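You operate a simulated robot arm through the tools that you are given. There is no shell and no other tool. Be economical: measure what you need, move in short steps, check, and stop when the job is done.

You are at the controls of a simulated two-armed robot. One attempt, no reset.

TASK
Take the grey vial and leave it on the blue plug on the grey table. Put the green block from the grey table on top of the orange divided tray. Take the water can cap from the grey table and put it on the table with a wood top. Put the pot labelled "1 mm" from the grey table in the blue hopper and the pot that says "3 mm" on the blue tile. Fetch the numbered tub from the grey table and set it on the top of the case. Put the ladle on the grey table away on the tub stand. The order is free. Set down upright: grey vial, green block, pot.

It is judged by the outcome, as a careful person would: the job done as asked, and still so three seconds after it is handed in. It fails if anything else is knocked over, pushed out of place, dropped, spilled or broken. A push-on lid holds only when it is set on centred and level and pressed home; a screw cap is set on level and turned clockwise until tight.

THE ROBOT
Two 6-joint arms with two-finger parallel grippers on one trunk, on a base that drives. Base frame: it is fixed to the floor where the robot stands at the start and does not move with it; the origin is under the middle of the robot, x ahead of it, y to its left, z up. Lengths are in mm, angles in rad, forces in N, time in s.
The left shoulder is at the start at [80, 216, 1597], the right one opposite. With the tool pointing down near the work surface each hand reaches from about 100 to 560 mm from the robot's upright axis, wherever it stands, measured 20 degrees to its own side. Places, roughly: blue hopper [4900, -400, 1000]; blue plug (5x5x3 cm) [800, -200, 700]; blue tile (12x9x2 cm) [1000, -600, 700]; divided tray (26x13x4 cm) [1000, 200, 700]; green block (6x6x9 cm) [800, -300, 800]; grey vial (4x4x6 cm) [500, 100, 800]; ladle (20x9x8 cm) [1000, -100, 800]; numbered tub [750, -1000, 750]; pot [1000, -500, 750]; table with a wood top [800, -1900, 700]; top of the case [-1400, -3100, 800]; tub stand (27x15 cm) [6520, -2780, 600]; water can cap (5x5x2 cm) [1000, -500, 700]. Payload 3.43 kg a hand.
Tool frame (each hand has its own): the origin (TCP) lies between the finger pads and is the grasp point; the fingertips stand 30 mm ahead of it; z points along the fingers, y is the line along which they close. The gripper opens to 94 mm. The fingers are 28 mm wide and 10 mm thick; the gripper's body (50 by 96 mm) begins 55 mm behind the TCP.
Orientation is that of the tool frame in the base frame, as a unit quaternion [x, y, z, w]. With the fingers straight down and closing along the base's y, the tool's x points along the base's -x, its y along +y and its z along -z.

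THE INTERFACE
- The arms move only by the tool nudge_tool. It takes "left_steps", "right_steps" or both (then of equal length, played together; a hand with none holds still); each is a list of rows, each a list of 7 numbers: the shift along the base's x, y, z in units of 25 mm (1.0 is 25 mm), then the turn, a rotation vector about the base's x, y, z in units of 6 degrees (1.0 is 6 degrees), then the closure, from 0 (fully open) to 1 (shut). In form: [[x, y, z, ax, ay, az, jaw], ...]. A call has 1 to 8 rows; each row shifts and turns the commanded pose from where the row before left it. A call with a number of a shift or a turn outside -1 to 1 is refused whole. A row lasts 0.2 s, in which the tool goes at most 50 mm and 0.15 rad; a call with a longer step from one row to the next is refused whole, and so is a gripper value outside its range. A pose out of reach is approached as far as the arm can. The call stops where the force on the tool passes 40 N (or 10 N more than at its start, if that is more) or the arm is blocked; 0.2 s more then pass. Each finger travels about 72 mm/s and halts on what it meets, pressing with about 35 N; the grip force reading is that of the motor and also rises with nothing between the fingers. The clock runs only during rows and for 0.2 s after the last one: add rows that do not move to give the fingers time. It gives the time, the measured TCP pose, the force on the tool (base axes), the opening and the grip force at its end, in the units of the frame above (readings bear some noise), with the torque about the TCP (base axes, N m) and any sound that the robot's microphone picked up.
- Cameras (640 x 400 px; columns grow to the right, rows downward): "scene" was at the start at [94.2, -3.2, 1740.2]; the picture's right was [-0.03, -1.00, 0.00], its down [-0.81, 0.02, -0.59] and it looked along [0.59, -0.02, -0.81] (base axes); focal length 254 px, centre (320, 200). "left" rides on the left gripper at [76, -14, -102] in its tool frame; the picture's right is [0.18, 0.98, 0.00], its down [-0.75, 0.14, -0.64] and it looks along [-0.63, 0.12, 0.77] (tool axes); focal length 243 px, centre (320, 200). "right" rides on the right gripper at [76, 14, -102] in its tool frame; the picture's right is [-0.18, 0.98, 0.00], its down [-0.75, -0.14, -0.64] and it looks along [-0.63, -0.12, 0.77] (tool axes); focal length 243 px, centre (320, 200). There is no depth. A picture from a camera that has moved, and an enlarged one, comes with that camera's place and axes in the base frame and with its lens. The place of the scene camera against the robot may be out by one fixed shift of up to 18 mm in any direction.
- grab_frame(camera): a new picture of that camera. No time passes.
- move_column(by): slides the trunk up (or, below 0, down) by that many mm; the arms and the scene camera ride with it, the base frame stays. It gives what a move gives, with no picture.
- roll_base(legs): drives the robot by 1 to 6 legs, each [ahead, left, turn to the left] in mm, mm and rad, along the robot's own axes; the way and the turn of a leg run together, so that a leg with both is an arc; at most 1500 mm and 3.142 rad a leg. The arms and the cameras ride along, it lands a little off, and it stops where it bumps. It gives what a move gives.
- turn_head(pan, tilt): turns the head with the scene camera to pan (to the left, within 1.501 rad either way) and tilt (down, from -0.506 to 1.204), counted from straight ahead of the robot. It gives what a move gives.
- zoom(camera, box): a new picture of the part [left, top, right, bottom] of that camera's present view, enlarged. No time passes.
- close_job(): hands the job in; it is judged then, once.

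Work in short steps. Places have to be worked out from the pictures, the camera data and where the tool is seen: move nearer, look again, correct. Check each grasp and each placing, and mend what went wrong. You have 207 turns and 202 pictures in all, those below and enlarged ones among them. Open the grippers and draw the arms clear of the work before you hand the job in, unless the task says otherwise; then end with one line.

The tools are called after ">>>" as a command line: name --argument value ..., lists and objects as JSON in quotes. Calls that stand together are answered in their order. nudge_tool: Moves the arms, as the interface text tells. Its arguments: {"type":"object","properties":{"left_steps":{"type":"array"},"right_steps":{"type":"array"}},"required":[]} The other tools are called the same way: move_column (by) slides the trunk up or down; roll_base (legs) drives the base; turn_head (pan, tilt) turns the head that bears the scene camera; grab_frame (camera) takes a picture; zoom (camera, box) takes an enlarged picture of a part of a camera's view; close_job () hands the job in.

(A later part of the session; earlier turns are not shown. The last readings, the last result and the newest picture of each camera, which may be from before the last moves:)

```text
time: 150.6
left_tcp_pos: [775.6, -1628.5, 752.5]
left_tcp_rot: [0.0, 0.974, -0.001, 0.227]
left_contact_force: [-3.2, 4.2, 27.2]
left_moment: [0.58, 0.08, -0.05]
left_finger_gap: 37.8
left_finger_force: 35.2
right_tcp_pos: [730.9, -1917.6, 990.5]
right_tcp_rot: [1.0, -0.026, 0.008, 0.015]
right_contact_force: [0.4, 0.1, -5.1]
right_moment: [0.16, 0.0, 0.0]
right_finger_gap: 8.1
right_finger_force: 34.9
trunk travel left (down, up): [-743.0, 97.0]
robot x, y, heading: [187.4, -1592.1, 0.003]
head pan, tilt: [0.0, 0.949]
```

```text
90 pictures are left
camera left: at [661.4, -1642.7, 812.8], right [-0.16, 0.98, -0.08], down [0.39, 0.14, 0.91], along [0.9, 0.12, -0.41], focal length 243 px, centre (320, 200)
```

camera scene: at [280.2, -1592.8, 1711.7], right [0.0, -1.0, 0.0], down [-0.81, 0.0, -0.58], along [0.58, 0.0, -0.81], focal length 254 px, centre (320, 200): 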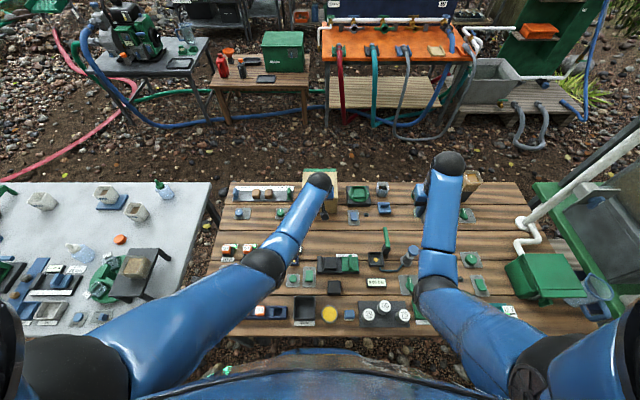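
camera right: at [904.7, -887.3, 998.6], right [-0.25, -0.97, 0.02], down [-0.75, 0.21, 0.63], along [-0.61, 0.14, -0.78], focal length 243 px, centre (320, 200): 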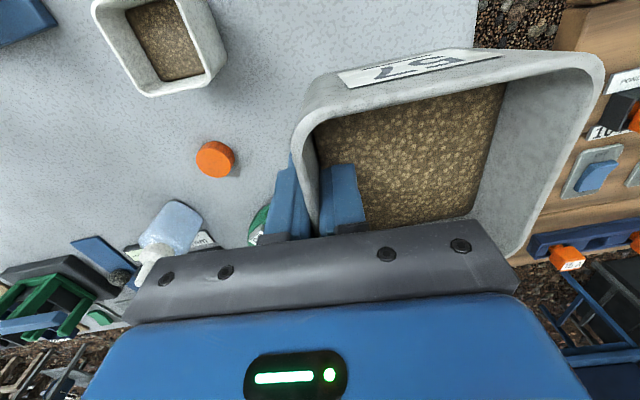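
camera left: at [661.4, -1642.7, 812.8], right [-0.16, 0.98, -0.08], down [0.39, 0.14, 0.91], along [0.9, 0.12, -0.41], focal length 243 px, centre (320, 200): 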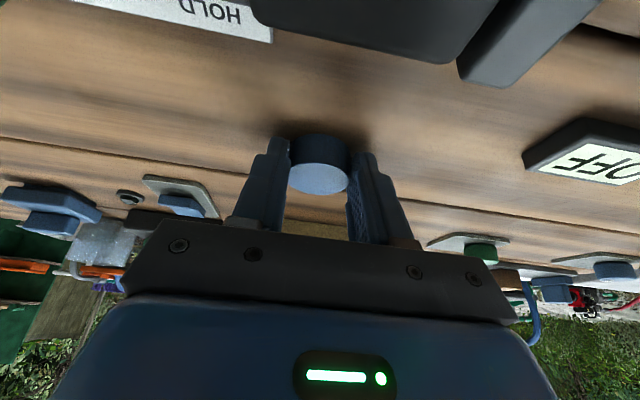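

Touchdown (27 N). Open and rise.

>>> nudge_tool --left_steps '[[0, 0, 0.05, 0, 0, 0, 0.5], [0, 0, 0, 0, 0, 0, 0.3], [0, 0, 0, 0, 0, 0, 0.2], [-0.2, 0, 0.6, 0, 0, 0, 0.2], [0, 0, 1, 0, 0, 0, 0.2], [0, 0, 1, 0, 0, 0, 0.2]]'

>>> move_column --by 90

>>> grab_frame --camera "left"

```text
time: 152.0
left_tcp_pos: [767.7, -1628.7, 813.4]
left_tcp_rot: [0.0, 0.975, 0.001, 0.223]
left_contact_force: [-0.5, -0.6, 0.6]
left_moment: [0.01, -0.04, -0.02]
left_finger_gap: 75.2
left_finger_force: 0.0
right_tcp_pos: [733.2, -1920.2, 987.9]
right_tcp_rot: [1.0, -0.026, 0.007, 0.014]
right_contact_force: [-0.2, 0.1, -3.9]
right_moment: [0.18, 0.02, 0.0]
right_finger_gap: 8.2
right_finger_force: 35.0
trunk travel left (down, up): [-743.0, 97.0]
robot x, y, heading: [184.4, -1591.5, 0.002]
head pan, tilt: [0.0, 0.949]
```

```text
time: 153.2
left_tcp_pos: [768.3, -1628.1, 903.2]
left_tcp_rot: [0.001, 0.975, 0.0, 0.223]
left_contact_force: [0.6, 0.5, -0.1]
left_moment: [0.02, -0.02, -0.01]
left_finger_gap: 75.1
left_finger_force: 0.1
right_tcp_pos: [733.9, -1919.7, 1078.5]
right_tcp_rot: [1.0, -0.027, 0.007, 0.013]
right_contact_force: [0.9, -0.1, -4.1]
right_moment: [0.16, -0.01, -0.01]
right_finger_gap: 8.4
right_finger_force: 35.6
trunk travel left (down, up): [-833.0, 7.0]
robot x, y, heading: [183.6, -1590.6, -0.001]
head pan, tilt: [0.0, 0.949]
```

```text
89 pictures are left
camera left: at [655.3, -1642.6, 963.5], right [-0.17, 0.98, -0.08], down [0.4, 0.14, 0.91], along [0.9, 0.12, -0.42], focal length 243 px, centre (320, 200)
```

left: 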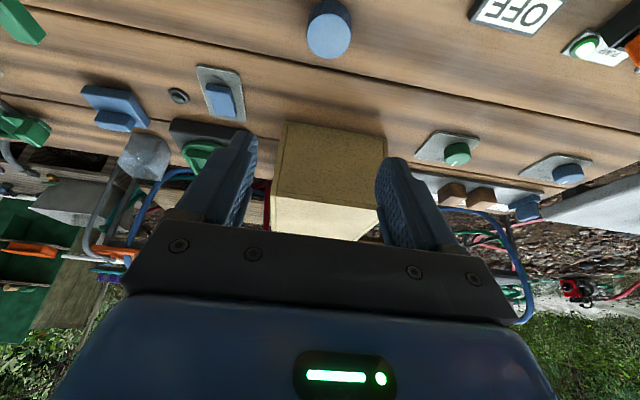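

The cap lies on the wood table. I back out and turn right to face -y, then look for the case.

>>> roll_base --legs '[[-350, 0, 0], [0, 0, -1.7]]'

>>> turn_head --pan -0.3 --tilt 0.5

>>> grab_frame --camera "scene"

```text
time: 159.7
left_tcp_pos: [-296.0, -2157.7, 903.2]
left_tcp_rot: [0.746, 0.628, -0.17, 0.143]
left_contact_force: [0.1, -0.7, 0.5]
left_moment: [0.0, -0.01, 0.01]
left_finger_gap: 75.2
left_finger_force: 0.1
right_tcp_pos: [-577.1, -2073.6, 1079.2]
right_tcp_rot: [-0.624, 0.781, 0.005, -0.014]
right_contact_force: [0.2, -0.7, -3.4]
right_moment: [-0.02, -0.17, 0.03]
right_finger_gap: 8.3
right_finger_force: 35.0
trunk travel left (down, up): [-833.0, 7.0]
robot x, y, heading: [-158.6, -1589.1, -1.748]
head pan, tilt: [0.0, 0.949]
```

```text
time: 160.6
left_tcp_pos: [-296.7, -2157.4, 903.3]
left_tcp_rot: [0.745, 0.628, -0.171, 0.143]
left_contact_force: [1.3, -0.1, 0.3]
left_moment: [-0.01, 0.05, -0.02]
left_finger_gap: 75.2
left_finger_force: 0.0
right_tcp_pos: [-576.9, -2073.9, 1079.6]
right_tcp_rot: [-0.624, 0.782, 0.006, -0.014]
right_contact_force: [0.5, 0.6, -4.3]
right_moment: [0.0, -0.17, 0.01]
right_finger_gap: 8.0
right_finger_force: 35.3
trunk travel left (down, up): [-833.0, 7.0]
robot x, y, heading: [-159.8, -1592.6, -1.746]
head pan, tilt: [-0.3, 0.499]
```

```text
88 pictures are left
camera scene: at [-216.8, -1702.2, 1783.1], right [-0.89, 0.45, 0.0], down [0.22, 0.43, -0.88], along [-0.4, -0.78, -0.48], focal length 254 px, centre (320, 200)
```

scene: 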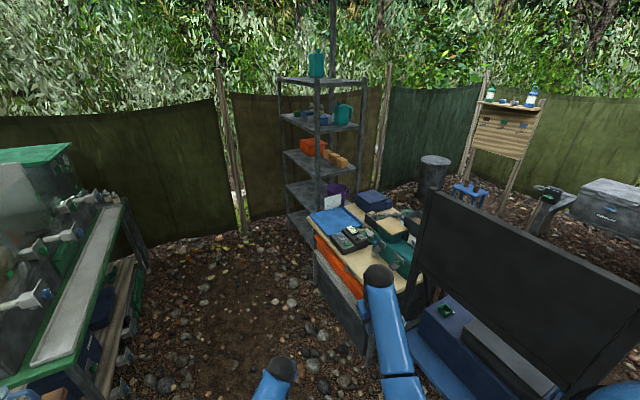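

>>> zoom --camera "scene" --box '[280, 170, 480, 300]'

```text
3.08 times, centred on (380, 235) of scene
camera zoom: at [-216.8, -1702.2, 1783.1], right [-0.89, 0.45, 0.0], down [0.22, 0.43, -0.88], along [-0.4, -0.78, -0.48], focal length 783 px, centre (135, 92)
```

zoom: 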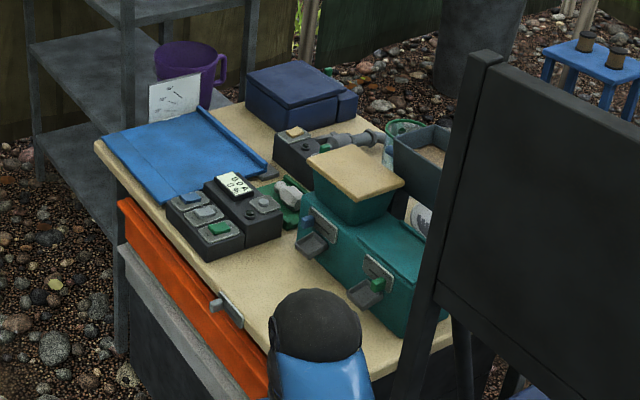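

The navy case on the desk is the target (top ≈ x -1520…-1357, y -3235…-3045). I plan to stand with the desk on my right; first I tuck the right hand to the right with a 48° yaw and the left hand to the left.

>>> nudge_tool --right_steps '[[-0.757, 0.896, 0, 0, 0, 1, 1], [-0.757, 0.896, 0, 0, 0, 1, 1], [-0.757, 0.896, 0, 0, 0, 1, 1], [-0.757, 0.896, 0, 0, 0, 1, 1], [-0.757, 0.896, 0, 0, 0, 1, 1], [-0.757, 0.896, 0, 0, 0, 1, 1], [-0.757, 0.896, 0, 0, 0, 1, 1], [-0.757, 0.896, 0, 0, 0, 1, 1]]' --left_steps '[[1, 0.1, 0, 0, 0, 0, 0.2], [1, 0.1, 0, 0, 0, 0, 0.2], [1, 0.1, 0, 0, 0, 0, 0.2], [1, 0.1, 0, 0, 0, 0, 0.2], [1, 0.1, 0, 0, 0, 0, 0.2], [1, 0.1, 0, 0, 0, 0, 0.2], [1, 0.1, 0, 0, 0, 0, 0.2], [1, 0.1, 0, 0, 0, 0, 0.2]]'

>>> roll_base --legs '[[650, -50, 0], [150, -100, -0.25]]'

>>> turn_head --pan -0.7 --tilt 0.7

>>> grab_frame --camera "scene"

```text
time: 162.3
left_tcp_pos: [-98.6, -2137.4, 904.0]
left_tcp_rot: [0.747, 0.627, -0.171, 0.143]
left_contact_force: [0.4, 1.0, -0.4]
left_moment: [-0.01, -0.01, 0.0]
left_finger_gap: 75.2
left_finger_force: 0.0
right_tcp_pos: [-730.3, -1894.5, 1066.1]
right_tcp_rot: [0.888, -0.459, 0.0, 0.017]
right_contact_force: [-0.6, -0.6, -3.4]
right_moment: [0.13, -0.12, 0.04]
right_finger_gap: 8.3
right_finger_force: 34.9
right hand out of reach, approached as far as the arm can: row 3, 5
trunk travel left (down, up): [-833.0, 7.0]
robot x, y, heading: [-163.1, -1589.6, -1.744]
head pan, tilt: [-0.3, 0.499]
```

```text
time: 167.1
left_tcp_pos: [-533.2, -2878.4, 904.6]
left_tcp_rot: [0.817, 0.531, -0.189, 0.121]
left_contact_force: [0.6, -0.4, 0.2]
left_moment: [0.02, -0.01, -0.01]
left_finger_gap: 74.9
left_finger_force: 0.1
right_tcp_pos: [-1086.9, -2487.7, 1067.5]
right_tcp_rot: [0.825, -0.566, -0.004, 0.018]
right_contact_force: [0.5, 0.9, -3.8]
right_moment: [0.06, -0.12, 0.02]
right_finger_gap: 8.1
right_finger_force: 34.8
trunk travel left (down, up): [-833.0, 7.0]
robot x, y, heading: [-462.3, -2335.1, -1.988]
head pan, tilt: [-0.3, 0.499]
```

```text
time: 167.9
left_tcp_pos: [-536.0, -2879.0, 902.7]
left_tcp_rot: [0.818, 0.531, -0.187, 0.121]
left_contact_force: [-0.5, 0.0, 0.0]
left_moment: [0.01, 0.0, -0.01]
left_finger_gap: 75.2
left_finger_force: 0.1
right_tcp_pos: [-1089.7, -2487.6, 1065.5]
right_tcp_rot: [0.824, -0.566, -0.002, 0.017]
right_contact_force: [-0.1, -0.2, -3.9]
right_moment: [0.08, -0.15, -0.01]
right_finger_gap: 8.2
right_finger_force: 34.7
trunk travel left (down, up): [-833.0, 7.0]
robot x, y, heading: [-460.5, -2334.0, -1.987]
head pan, tilt: [-0.7, 0.7]
```

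```text
86 pictures are left
camera scene: at [-562.1, -2397.7, 1765.4], right [-0.44, 0.9, 0.0], down [0.58, 0.28, -0.76], along [-0.69, -0.33, -0.64], focal length 254 px, centre (320, 200)
```

scene: 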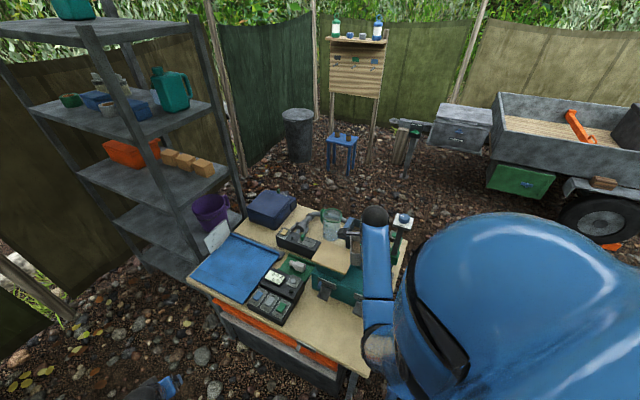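

Geometry confirmed: desk front edge x≈-900. I move to about [-560,-2800].

>>> roll_base --legs '[[466, 97, 0]]'

>>> zoom --camera "scene" --box '[180, 130, 480, 350]'

```text
time: 170.7
left_tcp_pos: [-628.0, -3333.9, 904.8]
left_tcp_rot: [0.816, 0.534, -0.186, 0.123]
left_contact_force: [0.9, 0.8, -0.2]
left_moment: [0.0, 0.0, -0.02]
left_finger_gap: 75.2
left_finger_force: 0.1
right_tcp_pos: [-1183.9, -2947.3, 1065.2]
right_tcp_rot: [0.825, -0.565, -0.001, 0.016]
right_contact_force: [-0.4, 0.3, -3.7]
right_moment: [0.05, -0.13, -0.05]
right_finger_gap: 8.1
right_finger_force: 35.3
trunk travel left (down, up): [-833.0, 7.0]
robot x, y, heading: [-556.0, -2788.0, -1.985]
head pan, tilt: [-0.7, 0.7]
```

```text
1.82 times, centred on (330, 240) of scene
camera zoom: at [-654.7, -2851.6, 1765.7], right [-0.44, 0.9, 0.0], down [0.58, 0.28, -0.77], along [-0.69, -0.34, -0.64], focal length 463 px, centre (302, 127)
```

zoom: 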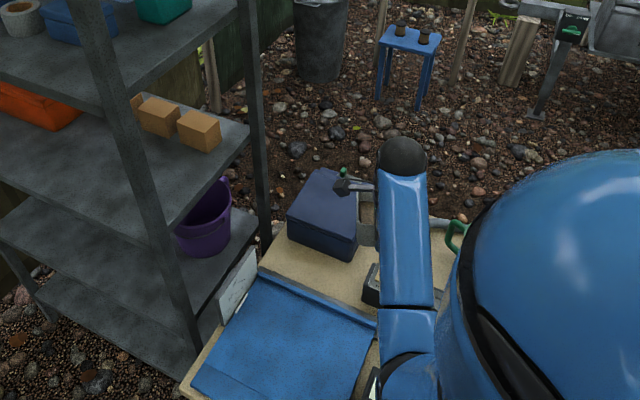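

I go 100 mm further ahead to shorten the reach, then look again.

>>> roll_base --legs '[[105, 0, 0]]'

>>> nudge_tool --right_steps '[[-0.5, -0.9, 0, 0, 0, 0, 1], [-0.5, -0.9, 0, 0, 0, 0, 1], [-0.5, -0.8, 0, 0, 0, 0, 1], [-0.9, 0, 0, 0, 0, 0, 1], [-0.9, 0, 0, 0, 0, 0, 1], [0, 0, 0, 0, 0, 0, 1]]'

>>> grab_frame --camera "right"

>>> grab_frame --camera "scene"

```text
time: 171.9
left_tcp_pos: [-665.3, -3426.5, 907.7]
left_tcp_rot: [0.815, 0.534, -0.189, 0.124]
left_contact_force: [0.4, 0.5, 1.3]
left_moment: [-0.01, 0.04, 0.01]
left_finger_gap: 75.3
left_finger_force: 0.1
right_tcp_pos: [-1221.6, -3039.7, 1068.1]
right_tcp_rot: [0.826, -0.563, -0.002, 0.02]
right_contact_force: [0.4, 0.9, -4.0]
right_moment: [0.04, -0.19, 0.0]
right_finger_gap: 8.0
right_finger_force: 34.9
trunk travel left (down, up): [-833.0, 7.0]
robot x, y, heading: [-600.0, -2880.6, -1.982]
head pan, tilt: [-0.7, 0.7]
```

```text
time: 173.3
left_tcp_pos: [-667.1, -3431.4, 903.1]
left_tcp_rot: [0.816, 0.534, -0.186, 0.122]
left_contact_force: [0.0, 0.0, -0.3]
left_moment: [0.01, -0.05, 0.01]
left_finger_gap: 75.0
left_finger_force: 0.0
right_tcp_pos: [-1308.9, -3108.1, 1066.9]
right_tcp_rot: [0.827, -0.563, -0.002, 0.016]
right_contact_force: [-0.4, 0.8, -4.1]
right_moment: [0.03, -0.16, -0.03]
right_finger_gap: 8.3
right_finger_force: 35.1
trunk travel left (down, up): [-833.0, 7.0]
robot x, y, heading: [-597.4, -2883.4, -1.982]
head pan, tilt: [-0.7, 0.7]
```

```text
84 pictures are left
camera right: at [-1291.8, -3181.1, 1169.9], right [-0.98, -0.19, 0.03], down [-0.13, 0.77, 0.63], along [-0.14, 0.61, -0.78], focal length 243 px, centre (320, 200)
```

right: 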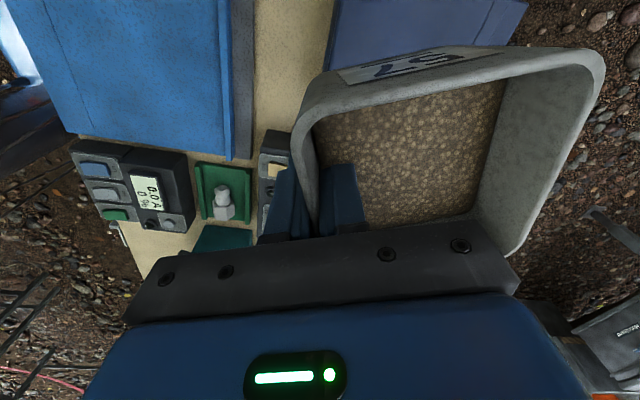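

```text
83 pictures are left
camera scene: at [-695.5, -2949.4, 1765.5], right [-0.44, 0.9, 0.0], down [0.58, 0.29, -0.76], along [-0.69, -0.34, -0.64], focal length 254 px, centre (320, 200)
```

scene: 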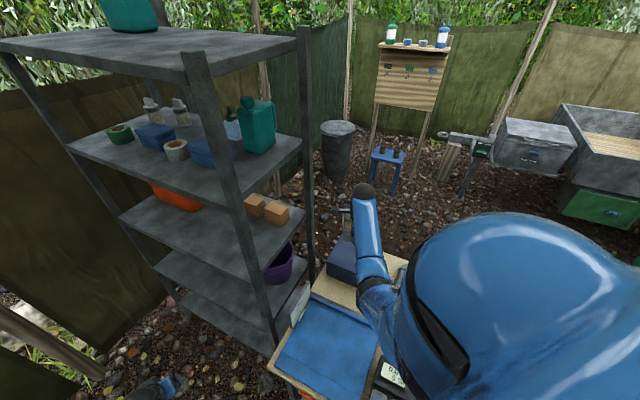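

I shift the tub over the case's middle and lower the trunk 140.

>>> nudge_tool --right_steps '[[-0.7, -0.15, -0.6, 0, 0, 0, 1], [-0.7, -0.15, -0.6, 0, 0, 0, 1], [-0.7, -0.15, 0, 0, 0, 0, 1], [-0.7, -0.15, 0, 0, 0, 0, 1], [0, 0, 0, 0, 0, 0, 1]]'

>>> move_column --by -140

>>> grab_frame --camera "right"

>>> zoom --camera "scene" --box '[260, 170, 440, 300]'

```text
time: 174.5
left_tcp_pos: [-667.2, -3431.6, 902.8]
left_tcp_rot: [0.816, 0.534, -0.186, 0.122]
left_contact_force: [0.4, -0.1, -0.2]
left_moment: [-0.02, 0.01, 0.01]
left_finger_gap: 75.2
left_finger_force: 0.0
right_tcp_pos: [-1376.5, -3125.0, 1034.7]
right_tcp_rot: [0.826, -0.564, -0.001, 0.017]
right_contact_force: [0.1, -0.1, -3.6]
right_moment: [0.03, -0.15, 0.02]
right_finger_gap: 8.1
right_finger_force: 35.2
trunk travel left (down, up): [-833.0, 7.0]
robot x, y, heading: [-591.8, -2882.1, -1.979]
head pan, tilt: [-0.7, 0.7]
```

```text
time: 176.2
left_tcp_pos: [-666.9, -3431.0, 763.3]
left_tcp_rot: [0.815, 0.535, -0.187, 0.122]
left_contact_force: [0.2, 0.6, 0.8]
left_moment: [0.0, 0.02, -0.02]
left_finger_gap: 75.3
left_finger_force: 0.1
right_tcp_pos: [-1376.1, -3125.9, 894.4]
right_tcp_rot: [0.826, -0.564, -0.002, 0.016]
right_contact_force: [0.1, 1.2, -4.0]
right_moment: [0.06, -0.13, -0.02]
right_finger_gap: 8.1
right_finger_force: 34.5
trunk travel left (down, up): [-693.0, 147.0]
robot x, y, heading: [-594.4, -2882.5, -1.977]
head pan, tilt: [-0.7, 0.7]
```

```text
82 pictures are left
camera right: at [-1358.7, -3199.0, 998.7], right [-0.98, -0.19, 0.03], down [-0.13, 0.77, 0.63], along [-0.14, 0.61, -0.78], focal length 243 px, centre (320, 200)
```

right: 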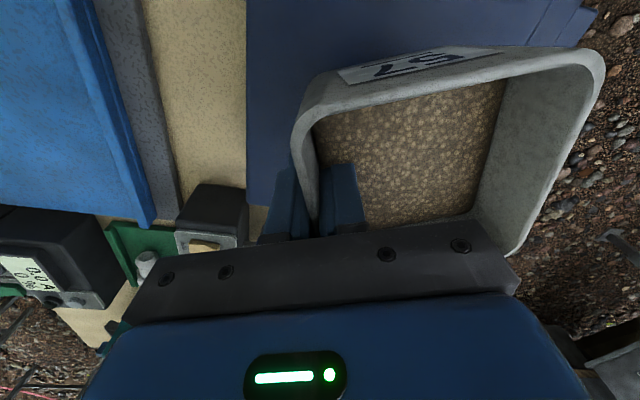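

```text
3.08 times, centred on (350, 235) of scene
camera zoom: at [-695.8, -2949.9, 1625.5], right [-0.44, 0.9, 0.0], down [0.58, 0.29, -0.76], along [-0.69, -0.34, -0.64], focal length 783 px, centre (228, 92)
```

zoom: 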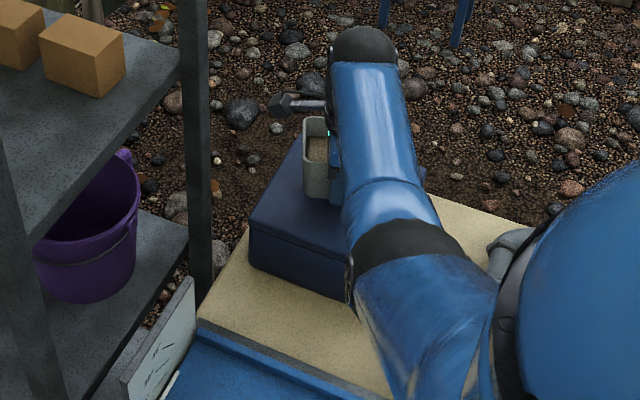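

The tub is well inside the case top. Lower: first 40 mm, then fine steps.

>>> nudge_tool --right_steps '[[0, 0, -0.8, 0, 0, 0, 1], [0, 0, -0.6, 0, 0, 0, 1], [0, 0, -0.3, 0, 0, 0, 1], [0, 0, -0.2, 0, 0, 0, 1], [0, 0, -0.2, 0, 0, 0, 1], [0, 0, -0.15, 0, 0, 0, 1]]'

>>> grab_frame --camera "right"

```text
time: 177.2
left_tcp_pos: [-664.6, -3430.2, 764.3]
left_tcp_rot: [0.815, 0.535, -0.187, 0.12]
left_contact_force: [-0.9, 0.2, 0.2]
left_moment: [0.0, -0.06, 0.01]
left_finger_gap: 75.2
left_finger_force: 0.1
right_tcp_pos: [-1381.1, -3127.9, 860.8]
right_tcp_rot: [0.826, -0.563, -0.009, 0.027]
right_contact_force: [9.2, 3.1, 26.9]
right_moment: [-0.11, 1.63, -0.07]
right_finger_gap: 8.8
right_finger_force: 34.9
trunk travel left (down, up): [-693.0, 147.0]
robot x, y, heading: [-599.1, -2884.0, -1.982]
head pan, tilt: [-0.7, 0.7]
stopped in row 5 (right hand): the force on the tool passed its limit at 42 N (the readings are from after the stop); the commanded pose is now the measured one
```

```text
80 pictures are left
camera right: at [-1361.4, -3199.5, 964.5], right [-0.98, -0.19, 0.05], down [-0.12, 0.78, 0.62], along [-0.16, 0.6, -0.78], focal length 243 px, centre (320, 200)
```

right: 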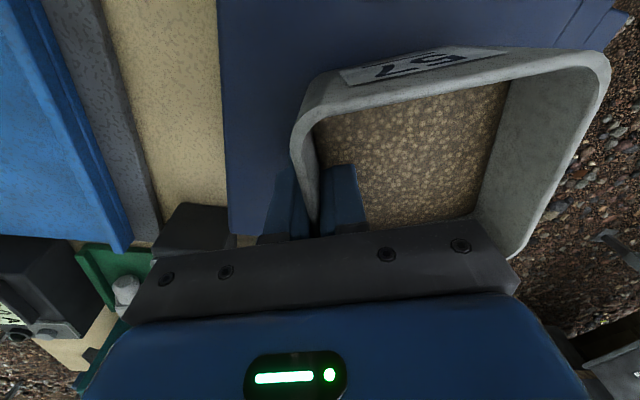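

Contact (case top ≈ 822). I relieve 2 mm, then open slowly and check.

>>> nudge_tool --right_steps '[[0, 0, 0.08, 0, 0, 0, 1], [0, 0, 0, 0, 0, 0, 0.85], [0, 0, 0, 0, 0, 0, 0.7], [0, 0, 0, 0, 0, 0, 0.65]]'

>>> grab_frame --camera "right"

```text
time: 178.2
left_tcp_pos: [-663.2, -3431.4, 765.2]
left_tcp_rot: [0.815, 0.534, -0.189, 0.121]
left_contact_force: [0.3, -1.8, 0.2]
left_moment: [0.01, 0.01, -0.02]
left_finger_gap: 75.1
left_finger_force: 0.0
right_tcp_pos: [-1377.8, -3125.2, 859.6]
right_tcp_rot: [0.826, -0.564, -0.007, 0.024]
right_contact_force: [7.1, 3.0, 23.3]
right_moment: [0.23, 0.24, -0.08]
right_finger_gap: 29.1
right_finger_force: 0.1
trunk travel left (down, up): [-693.0, 147.0]
robot x, y, heading: [-597.2, -2885.2, -1.986]
head pan, tilt: [-0.7, 0.7]
```

```text
79 pictures are left
camera right: at [-1358.8, -3198.4, 963.8], right [-0.98, -0.19, 0.04], down [-0.12, 0.77, 0.62], along [-0.15, 0.61, -0.78], focal length 243 px, centre (320, 200)
```

right: 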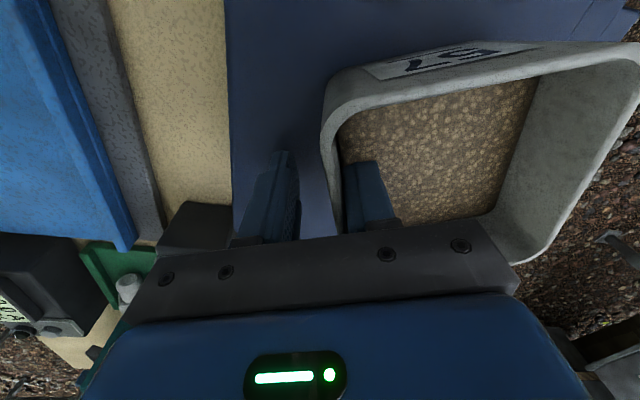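

Tub rests on the case. I rise straight up.

>>> nudge_tool --right_steps '[[0, 0, 0.5, 0, 0, 0, 0.65], [0, 0, 1, 0, 0, 0, 0.65], [0, 0, 1, 0, 0, 0, 0.65], [0, 0, 1, 0, 0, 0, 0.65]]'

>>> move_column --by 130

>>> grab_frame --camera "right"

```text
time: 179.2
left_tcp_pos: [-667.3, -3431.5, 762.3]
left_tcp_rot: [0.815, 0.535, -0.186, 0.122]
left_contact_force: [-0.4, 0.4, -0.2]
left_moment: [0.02, 0.02, 0.05]
left_finger_gap: 75.2
left_finger_force: 0.2
right_tcp_pos: [-1380.3, -3128.1, 942.8]
right_tcp_rot: [0.826, -0.563, -0.005, 0.022]
right_contact_force: [-0.8, 0.5, -0.2]
right_moment: [0.0, 0.03, -0.03]
right_finger_gap: 33.2
right_finger_force: 0.2
trunk travel left (down, up): [-693.0, 147.0]
robot x, y, heading: [-598.3, -2882.7, -1.983]
head pan, tilt: [-0.7, 0.7]
```

```text
time: 180.8
left_tcp_pos: [-666.3, -3432.2, 892.9]
left_tcp_rot: [0.816, 0.534, -0.186, 0.122]
left_contact_force: [0.4, 0.3, -0.2]
left_moment: [-0.02, -0.02, -0.01]
left_finger_gap: 75.2
left_finger_force: 0.1
right_tcp_pos: [-1379.2, -3127.3, 1073.7]
right_tcp_rot: [0.826, -0.563, -0.007, 0.023]
right_contact_force: [-0.4, -1.6, 0.3]
right_moment: [0.02, 0.02, 0.0]
right_finger_gap: 33.0
right_finger_force: 0.1
trunk travel left (down, up): [-823.0, 17.0]
robot x, y, heading: [-595.9, -2882.1, -1.985]
head pan, tilt: [-0.7, 0.7]
```

```text
78 pictures are left
camera right: at [-1361.0, -3200.8, 1177.5], right [-0.98, -0.19, 0.04], down [-0.12, 0.77, 0.62], along [-0.15, 0.61, -0.78], focal length 243 px, centre (320, 200)
```

right: 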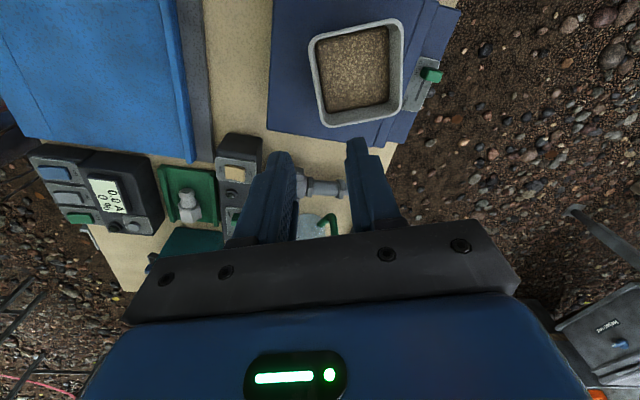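

Tub 57 sits on the case top. I retract the right hand, undo its yaw and the left hand's tilt, and drive back out.

>>> nudge_tool --right_steps '[[0.85, 0.4, 0, 0, 0, -1, 0], [0.85, 0.4, 0, 0, 0, -1, 0], [0.85, 0.4, 0, 0, 0, -1, 0], [0.85, 0.4, 0, 0, 0, -1, 0], [0.85, 0.4, 0, 0, 0, -1, 0], [0.85, 0.4, 0, 0, 0, -1, 0], [0.85, 0.4, 0, 0, 0, -1, 0], [0, 0, 0, 0, 0, -1, 0]]' --left_steps '[[0, 0, 0, 0.916, -0.402, 0, 0], [0, 0, 0, 0.916, -0.402, 0, 0], [0, 0, 0, 0.916, -0.402, 0, 0], [0, 0, 0, 0.916, -0.402, 0, 0], [0, 0, 0, 0.275, -0.12, 0, 0], [0, 0, 0, 0, 0, 0, 0], [0, 0, 0, 0, 0, 0, 0], [0, 0, 0, 0, 0, 0, 0]]'

>>> roll_base --legs '[[-570, -97, 0], [-150, 100, 0.25], [-650, 50, 0], [0, 0, 1.74]]'

>>> turn_head --pan 0.3 --tilt 0.6

>>> grab_frame --camera "scene"

```text
time: 182.6
left_tcp_pos: [-665.8, -3430.9, 894.0]
left_tcp_rot: [0.836, 0.548, 0.001, -0.001]
left_contact_force: [0.2, -0.7, 0.0]
left_moment: [0.0, 0.01, 0.02]
left_finger_gap: 93.8
left_finger_force: 0.1
right_tcp_pos: [-1233.6, -3058.0, 1064.7]
right_tcp_rot: [-0.525, 0.851, 0.015, -0.019]
right_contact_force: [0.4, 1.1, -0.1]
right_moment: [-0.02, 0.03, -0.02]
right_finger_gap: 94.0
right_finger_force: 0.1
right hand out of reach, approached as far as the arm can: row 7
trunk travel left (down, up): [-823.0, 17.0]
robot x, y, heading: [-595.6, -2881.2, -1.986]
head pan, tilt: [-0.7, 0.7]
```

```text
time: 194.5
left_tcp_pos: [346.0, -1374.5, 893.1]
left_tcp_rot: [-0.011, 1.0, 0.0, -0.001]
left_contact_force: [-0.1, -0.8, 0.6]
left_moment: [0.03, 0.0, 0.01]
left_finger_gap: 93.8
left_finger_force: 0.0
right_tcp_pos: [248.2, -2046.5, 1063.8]
right_tcp_rot: [1.0, -0.013, 0.008, 0.022]
right_contact_force: [0.9, 0.1, -0.1]
right_moment: [0.01, -0.01, 0.0]
right_finger_gap: 94.2
right_finger_force: 0.1
trunk travel left (down, up): [-823.0, 17.0]
robot x, y, heading: [-178.2, -1544.8, 0.022]
head pan, tilt: [-0.7, 0.7]
```

```text
time: 195.8
left_tcp_pos: [346.7, -1374.4, 893.2]
left_tcp_rot: [-0.012, 1.0, 0.0, 0.0]
left_contact_force: [0.1, 1.2, 0.7]
left_moment: [-0.04, 0.0, -0.01]
left_finger_gap: 94.1
left_finger_force: 0.1
right_tcp_pos: [246.8, -2045.2, 1064.7]
right_tcp_rot: [1.0, -0.013, 0.008, 0.023]
right_contact_force: [-0.4, -0.1, -1.0]
right_moment: [0.0, -0.04, -0.03]
right_finger_gap: 94.2
right_finger_force: 0.0
trunk travel left (down, up): [-823.0, 17.0]
robot x, y, heading: [-177.3, -1543.2, 0.025]
head pan, tilt: [0.3, 0.6]
```

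```text
77 pictures are left
camera scene: at [-74.7, -1516.2, 1764.2], right [0.32, -0.95, 0.0], down [-0.54, -0.18, -0.82], along [0.78, 0.26, -0.57], focal length 254 px, centre (320, 200)
```

scene: 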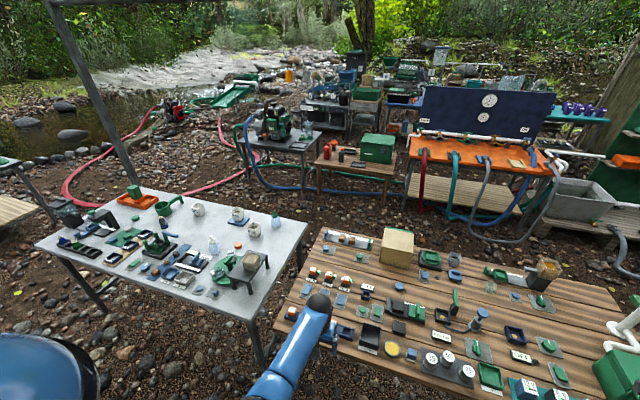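

I drive back to the grey table at y≈-350 and forward.

>>> roll_base --legs '[[0, 1195, -0.025], [400, 0, 0]]'

>>> turn_head --pan 0 --tilt 1.1

>>> grab_frame --camera "scene"

>>> grab_frame --camera "left"

```text
time: 203.8
left_tcp_pos: [749.7, -230.9, 895.6]
left_tcp_rot: [0.009, 1.0, 0.0, 0.0]
left_contact_force: [-0.1, 1.0, 0.3]
left_moment: [0.0, -0.01, 0.01]
left_finger_gap: 94.0
left_finger_force: 0.1
right_tcp_pos: [621.2, -897.8, 1065.4]
right_tcp_rot: [0.999, -0.036, 0.009, 0.023]
right_contact_force: [0.5, 0.3, 0.2]
right_moment: [-0.03, -0.03, -0.01]
right_finger_gap: 94.1
right_finger_force: 0.1
trunk travel left (down, up): [-823.0, 17.0]
robot x, y, heading: [222.9, -371.8, -0.017]
head pan, tilt: [0.3, 0.6]
```

```text
time: 204.8
left_tcp_pos: [751.3, -232.3, 892.8]
left_tcp_rot: [0.009, 1.0, 0.0, -0.001]
left_contact_force: [0.7, -0.1, 0.2]
left_moment: [0.01, 0.05, 0.0]
left_finger_gap: 93.6
left_finger_force: 0.0
right_tcp_pos: [624.3, -897.8, 1063.9]
right_tcp_rot: [0.999, -0.034, 0.006, 0.023]
right_contact_force: [-0.9, -0.2, 1.0]
right_moment: [0.02, 0.03, -0.04]
right_finger_gap: 94.1
right_finger_force: 0.0
trunk travel left (down, up): [-823.0, 17.0]
robot x, y, heading: [216.1, -376.9, -0.015]
head pan, tilt: [0.0, 1.1]
```

```text
76 pictures are left
camera scene: at [303.9, -381.1, 1725.5], right [-0.02, -1.0, 0.0], down [-0.89, 0.02, -0.45], along [0.45, -0.01, -0.89], focal length 254 px, centre (320, 200)
```

scene: 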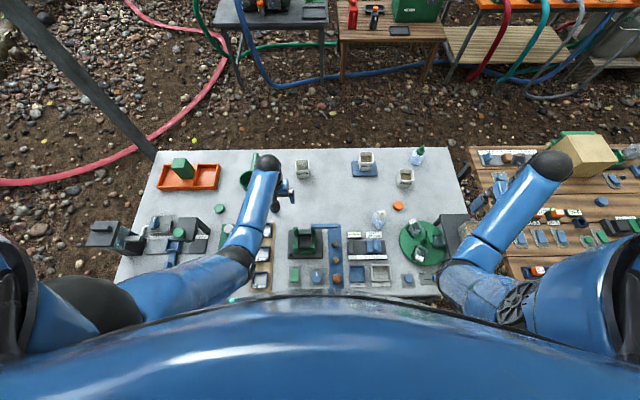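

```text
75 pictures are left
camera left: at [674.9, -244.7, 997.0], right [-0.17, 0.99, 0.0], down [0.76, 0.13, 0.64], along [0.63, 0.11, -0.77], focal length 243 px, centre (320, 200)
```

left: 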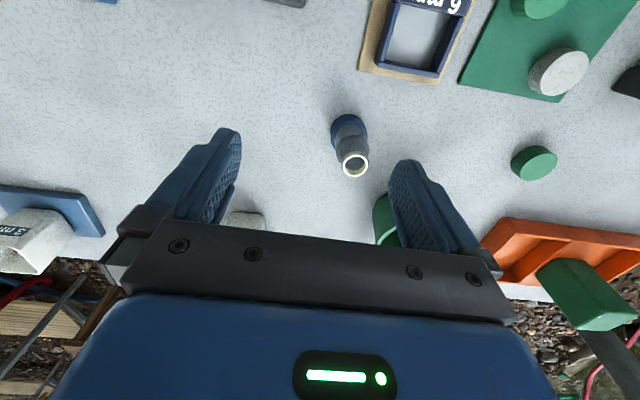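

I go 75 mm forward, bring the left hand (raised) over the ladle handle and the right hand over the 1 mm pot, then lower the trunk.

>>> roll_base --legs '[[75, 0, 0.015]]'

>>> nudge_tool --left_steps '[[0.6, 0.7, 0.5, 0, 0, 0, 0], [0.6, 0.7, 0.5, 0, 0, 0, 0], [0.6, 0.7, 0.5, 0, 0, 0, 0], [0.6, 0.7, 0.5, 0, 0, 0, 0], [0.6, 0.7, 0.5, 0, 0, 0, 0], [0.6, 0.7, 0.5, 0, 0, 0, 0], [0.6, 0.7, 0.5, 0, 0, 0, 0], [0.6, 0.7, 0.5, 0, 0, 0, 0]]' --right_steps '[[1, 0.6, 0, 0, 0, 0.5, 0], [1, 0.6, 0, 0, 0, 0.2, 0], [1, 0.6, 0, 0, 0, 0, 0], [1, 0.6, 0, 0, 0, 0, 0], [1, 0.6, 0, 0, 0, 0, 0], [1, 0.6, 0, 0, 0, 0, 0], [1, 0.6, 0, 0, 0, 0, 0], [1, 0.6, 0, 0, 0, 0, 0]]'

>>> move_column --by -120

>>> grab_frame --camera "left"

>>> grab_frame --camera "right"

```text
time: 205.8
left_tcp_pos: [810.9, -225.2, 898.7]
left_tcp_rot: [0.001, 1.0, 0.0, 0.004]
left_contact_force: [-0.2, 0.1, 0.6]
left_moment: [0.02, -0.06, -0.02]
left_finger_gap: 93.8
left_finger_force: 0.1
right_tcp_pos: [693.0, -893.0, 1069.2]
right_tcp_rot: [0.999, -0.028, 0.013, 0.023]
right_contact_force: [-0.9, -0.3, 1.4]
right_moment: [-0.01, -0.07, -0.01]
right_finger_gap: 94.2
right_finger_force: 0.1
trunk travel left (down, up): [-823.0, 17.0]
robot x, y, heading: [291.0, -379.9, 0.0]
head pan, tilt: [0.0, 1.1]
```

```text
time: 207.6
left_tcp_pos: [944.2, -83.7, 993.3]
left_tcp_rot: [0.002, 1.0, 0.0, -0.003]
left_contact_force: [0.4, -0.1, 0.6]
left_moment: [-0.01, 0.02, -0.01]
left_finger_gap: 93.7
left_finger_force: 0.0
right_tcp_pos: [907.2, -771.7, 1061.3]
right_tcp_rot: [1.0, 0.008, 0.007, 0.023]
right_contact_force: [1.0, 0.6, 0.2]
right_moment: [0.02, 0.02, 0.0]
right_finger_gap: 93.6
right_finger_force: 0.1
trunk travel left (down, up): [-823.0, 17.0]
robot x, y, heading: [293.6, -377.2, 0.001]
head pan, tilt: [0.0, 1.1]
```

```text
time: 209.1
left_tcp_pos: [941.6, -84.8, 874.9]
left_tcp_rot: [0.002, 1.0, 0.0, -0.002]
left_contact_force: [-1.1, -0.2, 0.3]
left_moment: [0.02, 0.0, 0.01]
left_finger_gap: 93.9
left_finger_force: 0.1
right_tcp_pos: [903.9, -772.9, 942.0]
right_tcp_rot: [1.0, 0.008, 0.009, 0.023]
right_contact_force: [-0.1, -0.5, -0.5]
right_moment: [-0.03, -0.02, -0.03]
right_finger_gap: 94.0
right_finger_force: 0.0
trunk travel left (down, up): [-703.0, 137.0]
robot x, y, heading: [287.1, -382.8, -0.003]
head pan, tilt: [0.0, 1.1]
```

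```text
74 pictures are left
camera left: at [865.0, -99.0, 978.9], right [-0.18, 0.98, 0.0], down [0.76, 0.14, 0.64], along [0.63, 0.12, -0.77], focal length 243 px, centre (320, 200)
```

left: 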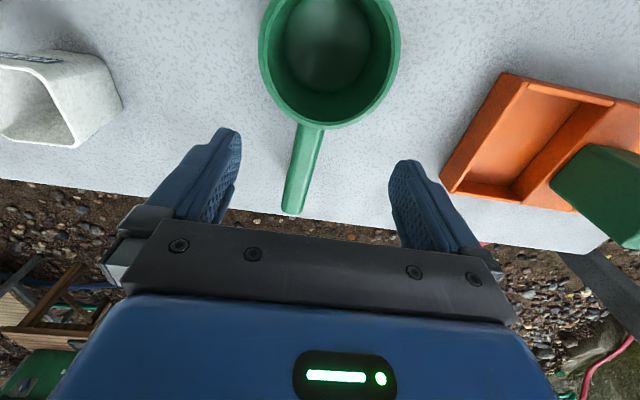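

```text
73 pictures are left
camera right: at [979.8, -781.8, 1046.7], right [-0.17, -0.98, 0.04], down [-0.77, 0.16, 0.62], along [-0.62, 0.07, -0.78], focal length 243 px, centre (320, 200)
```

right: 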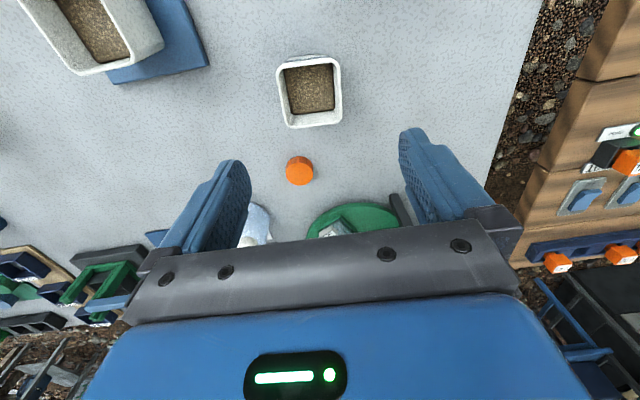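

Handle grip point ≈[965,-92,790]; pot centre ≈[910,-774]. I lower both hands together; the left closes on the handle.

>>> nudge_tool --left_steps '[[0.5, -0.15, -0.4, 0, 0, -0.4, 0], [0.45, -0.15, -0.8, 0, 0, -0.3, 0], [0, 0, -1, 0, 0, 0, 0], [0, 0, -1, 0, 0, 0, 0], [0, 0, -0.1, 0, 0, 0, 0], [0, 0, 0, 0, 0, 0, 0.4], [0, 0, 0, 0, 0, 0, 0.7], [0, 0, 0, 0, 0, 0, 1]]' --right_steps '[[0.25, -0.04, -1, 0, 0, -0.75, 0], [0, 0, -1, 0, 0, 0, 0], [0, 0, -1, 0, 0, 0, 0], [0, 0, -1, 0, 0, 0, 0], [0, 0, -1, 0, 0, 0, 0], [0, 0, -1, 0, 0, 0, 0], [0, 0, 0, 0, 0, 0, 0], [0, 0, 0, 0, 0, 0, 0]]'

>>> grab_frame --camera "left"

>>> grab_frame --camera "right"

```text
time: 210.9
left_tcp_pos: [945.1, -94.3, 805.9]
left_tcp_rot: [0.038, 0.999, 0.0, -0.002]
left_contact_force: [-0.2, 1.5, 1.2]
left_moment: [-0.02, -0.14, 0.02]
left_finger_gap: 23.3
left_finger_force: 35.3
left hand out of reach, approached as far as the arm can: row 3, 4
right_tcp_pos: [914.3, -772.8, 792.3]
right_tcp_rot: [0.999, -0.031, 0.008, 0.023]
right_contact_force: [0.1, 1.0, 0.6]
right_moment: [0.0, -0.02, -0.03]
right_finger_gap: 94.1
right_finger_force: 0.1
trunk travel left (down, up): [-703.0, 137.0]
robot x, y, heading: [292.8, -377.5, -0.007]
head pan, tilt: [0.0, 1.1]
```

```text
72 pictures are left
camera left: at [867.2, -102.2, 909.2], right [-0.11, 0.99, 0.0], down [0.76, 0.08, 0.64], along [0.64, 0.07, -0.77], focal length 243 px, centre (320, 200)
```

left: 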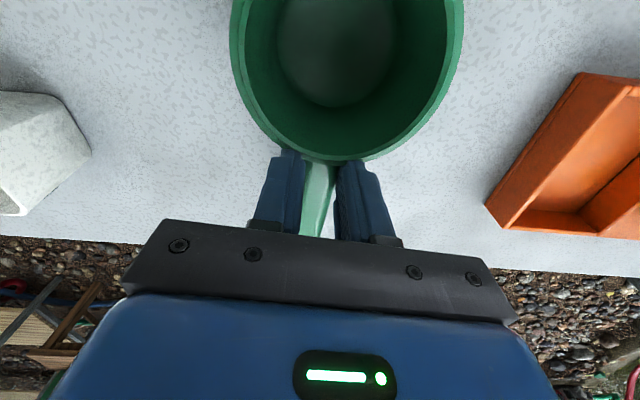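

```text
71 pictures are left
camera right: at [987.3, -787.5, 896.6], right [-0.24, -0.97, 0.04], down [-0.75, 0.22, 0.62], along [-0.61, 0.12, -0.78], focal length 243 px, centre (320, 200)
```

right: 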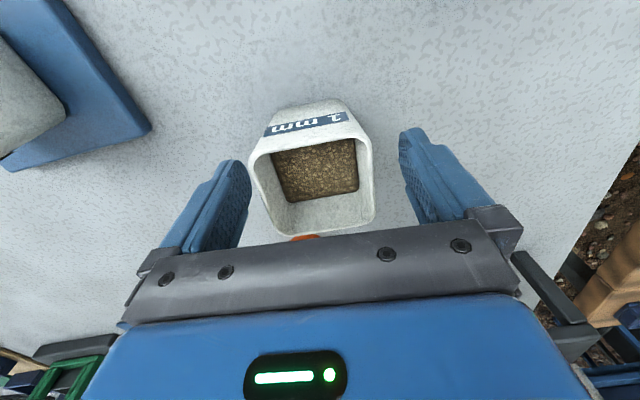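

Left gripped the handle root. Right: correct (-9 mm x, +4 mm y), go 40 mm down and close.

>>> nudge_tool --right_steps '[[-0.35, 0.15, -0.8, 0, 0, 0, 0], [0, 0, -0.8, 0, 0, 0, 0], [0, 0, 0, 0, 0, 0, 0.4], [0, 0, 0, 0, 0, 0, 1], [0, 0, 0, 0, 0, 0, 1], [0, 0, 0, 0, 0, 0, 1], [0, 0, 0.4, 0, 0, 0, 1], [0, 0, 0.4, 0, 0, 0, 1]]' --left_steps '[[0, 0, 0, 0, 0, 0, 1], [0, 0, 0, 0, 0, 0, 1], [0, 0, 0, 0, 0, 0, 1], [0, 0, 0, 0, 0, 0, 1], [0, 0, 0.5, 0, 0, 0, 1], [0, 0, 0.8, 0, 0, 0, 1], [0, 0, 0.8, 0, 0, 0, 1], [0, 0, 0.8, 0, 0, 0, 1]]'

>>> grab_frame --camera "right"

>>> grab_frame --camera "left"

```text
time: 212.7
left_tcp_pos: [973.3, -92.4, 859.7]
left_tcp_rot: [0.038, 0.999, 0.0, -0.003]
left_contact_force: [0.5, -0.8, -0.9]
left_moment: [0.0, -0.01, 0.0]
left_finger_gap: 23.0
left_finger_force: 35.1
left hand out of reach, approached as far as the arm can: row 5, 6, 7, 8
right_tcp_pos: [894.4, -769.3, 779.3]
right_tcp_rot: [0.999, -0.031, 0.007, 0.022]
right_contact_force: [0.5, -0.2, -2.2]
right_moment: [-0.03, 0.03, 0.0]
right_finger_gap: 66.2
right_finger_force: 35.0
right hand out of reach, approached as far as the arm can: row 2
trunk travel left (down, up): [-703.0, 137.0]
robot x, y, heading: [292.8, -381.1, -0.003]
head pan, tilt: [0.0, 1.1]
```

```text
70 pictures are left
camera right: at [967.3, -783.4, 882.7], right [-0.24, -0.97, 0.04], down [-0.75, 0.22, 0.62], along [-0.61, 0.12, -0.78], focal length 243 px, centre (320, 200)
```

right: 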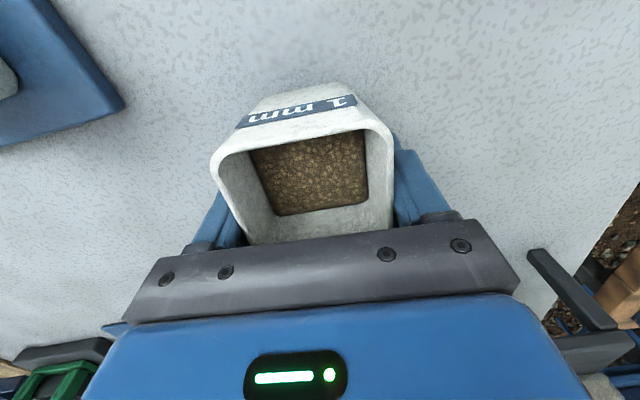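

```text
69 pictures are left
camera left: at [896.6, -99.9, 963.4], right [-0.11, 0.99, 0.0], down [0.77, 0.08, 0.64], along [0.63, 0.07, -0.77], focal length 243 px, centre (320, 200)
```

left: 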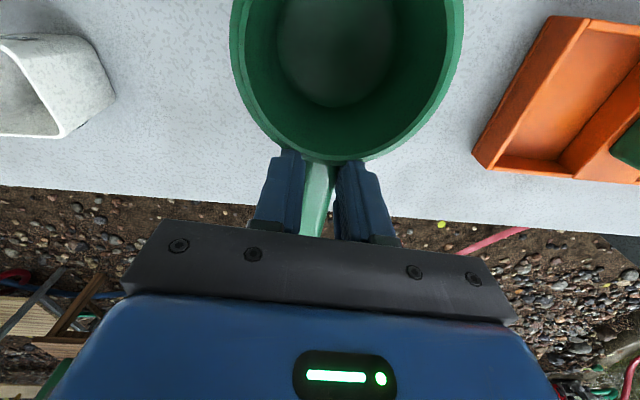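

Both are held. I raise the trunk, back out and strafe left past the table end, then look ahead along the left passage.

>>> move_column --by 110

>>> roll_base --legs '[[-420, 0, 0.003], [0, 1450, 0]]'

>>> turn_head --pan -0.2 --tilt 0.45

>>> grab_frame --camera "scene"

```text
time: 214.1
left_tcp_pos: [975.0, -91.9, 968.0]
left_tcp_rot: [0.038, 0.999, 0.0, -0.003]
left_contact_force: [-0.1, -0.7, 0.1]
left_moment: [-0.01, 0.02, 0.04]
left_finger_gap: 23.2
left_finger_force: 34.5
right_tcp_pos: [894.0, -769.4, 889.1]
right_tcp_rot: [0.999, -0.031, 0.007, 0.023]
right_contact_force: [-0.2, 0.1, -2.1]
right_moment: [0.01, 0.05, -0.01]
right_finger_gap: 65.9
right_finger_force: 34.6
trunk travel left (down, up): [-813.0, 27.0]
robot x, y, heading: [293.5, -375.7, -0.007]
head pan, tilt: [0.0, 1.1]
```

```text
time: 218.6
left_tcp_pos: [553.3, 112.5, 971.0]
left_tcp_rot: [0.042, 0.999, -0.001, -0.002]
left_contact_force: [-0.2, -1.0, -1.2]
left_moment: [0.1, 0.03, 0.02]
left_finger_gap: 23.1
left_finger_force: 35.6
right_tcp_pos: [477.8, -556.8, 884.6]
right_tcp_rot: [0.999, -0.027, 0.007, 0.017]
right_contact_force: [-0.8, -0.9, -3.0]
right_moment: [0.13, 0.04, 0.02]
right_finger_gap: 66.1
right_finger_force: 35.3
trunk travel left (down, up): [-813.0, 27.0]
robot x, y, heading: [-131.7, -162.5, 0.002]
head pan, tilt: [0.0, 1.1]
stopped in leg 2: the force on the tool passed its limit at 46 N (the readings are from after the stop); the commanded pose is now the measured one
```

```text
time: 219.7
left_tcp_pos: [553.7, 127.3, 966.9]
left_tcp_rot: [0.038, 0.999, -0.007, -0.001]
left_contact_force: [0.1, 0.7, 0.0]
left_moment: [-0.08, -0.06, -0.01]
left_finger_gap: 23.1
left_finger_force: 34.7
right_tcp_pos: [478.9, -544.4, 890.2]
right_tcp_rot: [0.999, -0.026, 0.007, 0.023]
right_contact_force: [-0.4, 0.2, -2.4]
right_moment: [-0.02, 0.05, 0.01]
right_finger_gap: 66.0
right_finger_force: 35.6
trunk travel left (down, up): [-813.0, 27.0]
robot x, y, heading: [-126.4, -164.1, 0.003]
head pan, tilt: [-0.201, 0.45]
```

```text
68 pictures are left
camera scene: at [-17.5, -175.3, 1767.6], right [-0.19, -0.98, 0.0], down [-0.43, 0.08, -0.9], along [0.88, -0.18, -0.44], focal length 254 px, centre (320, 200)
```

scene: 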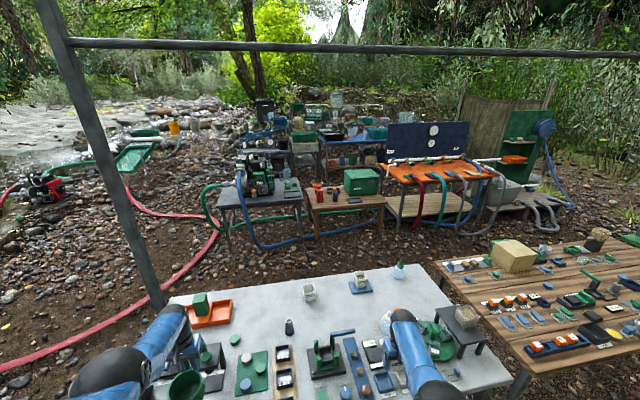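

Something was touched. I zoom in on the left hand and the table there.

>>> turn_head --pan 0.1 --tilt 0.9

>>> grab_frame --camera "scene"

>>> grab_frame --camera "left"

```text
time: 220.6
left_tcp_pos: [553.5, 124.5, 968.9]
left_tcp_rot: [0.039, 0.999, -0.005, -0.001]
left_contact_force: [0.4, 0.8, 0.1]
left_moment: [0.02, -0.06, 0.01]
left_finger_gap: 23.1
left_finger_force: 35.2
right_tcp_pos: [477.1, -546.6, 889.9]
right_tcp_rot: [0.999, -0.026, 0.006, 0.022]
right_contact_force: [-0.2, -0.2, -2.8]
right_moment: [0.0, 0.04, 0.02]
right_finger_gap: 66.0
right_finger_force: 35.3
trunk travel left (down, up): [-813.0, 27.0]
robot x, y, heading: [-129.0, -159.4, 0.005]
head pan, tilt: [0.099, 0.901]
```

```text
67 pictures are left
camera scene: at [-32.9, -154.2, 1729.4], right [0.1, -0.99, 0.0], down [-0.78, -0.08, -0.62], along [0.62, 0.06, -0.78], focal length 254 px, centre (320, 200)
```

scene: 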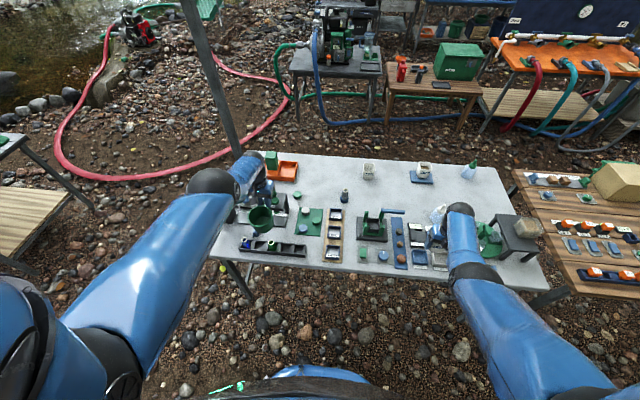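

```text
66 pictures are left
camera left: at [475.6, 117.0, 1072.6], right [-0.11, 0.99, -0.01], down [0.76, 0.09, 0.64], along [0.64, 0.06, -0.77], focal length 243 px, centre (320, 200)
```

left: 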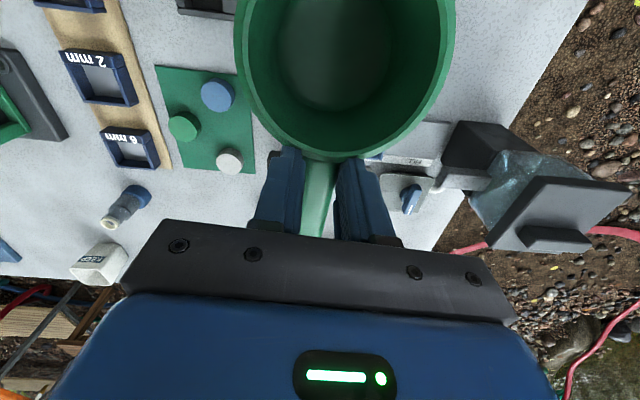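

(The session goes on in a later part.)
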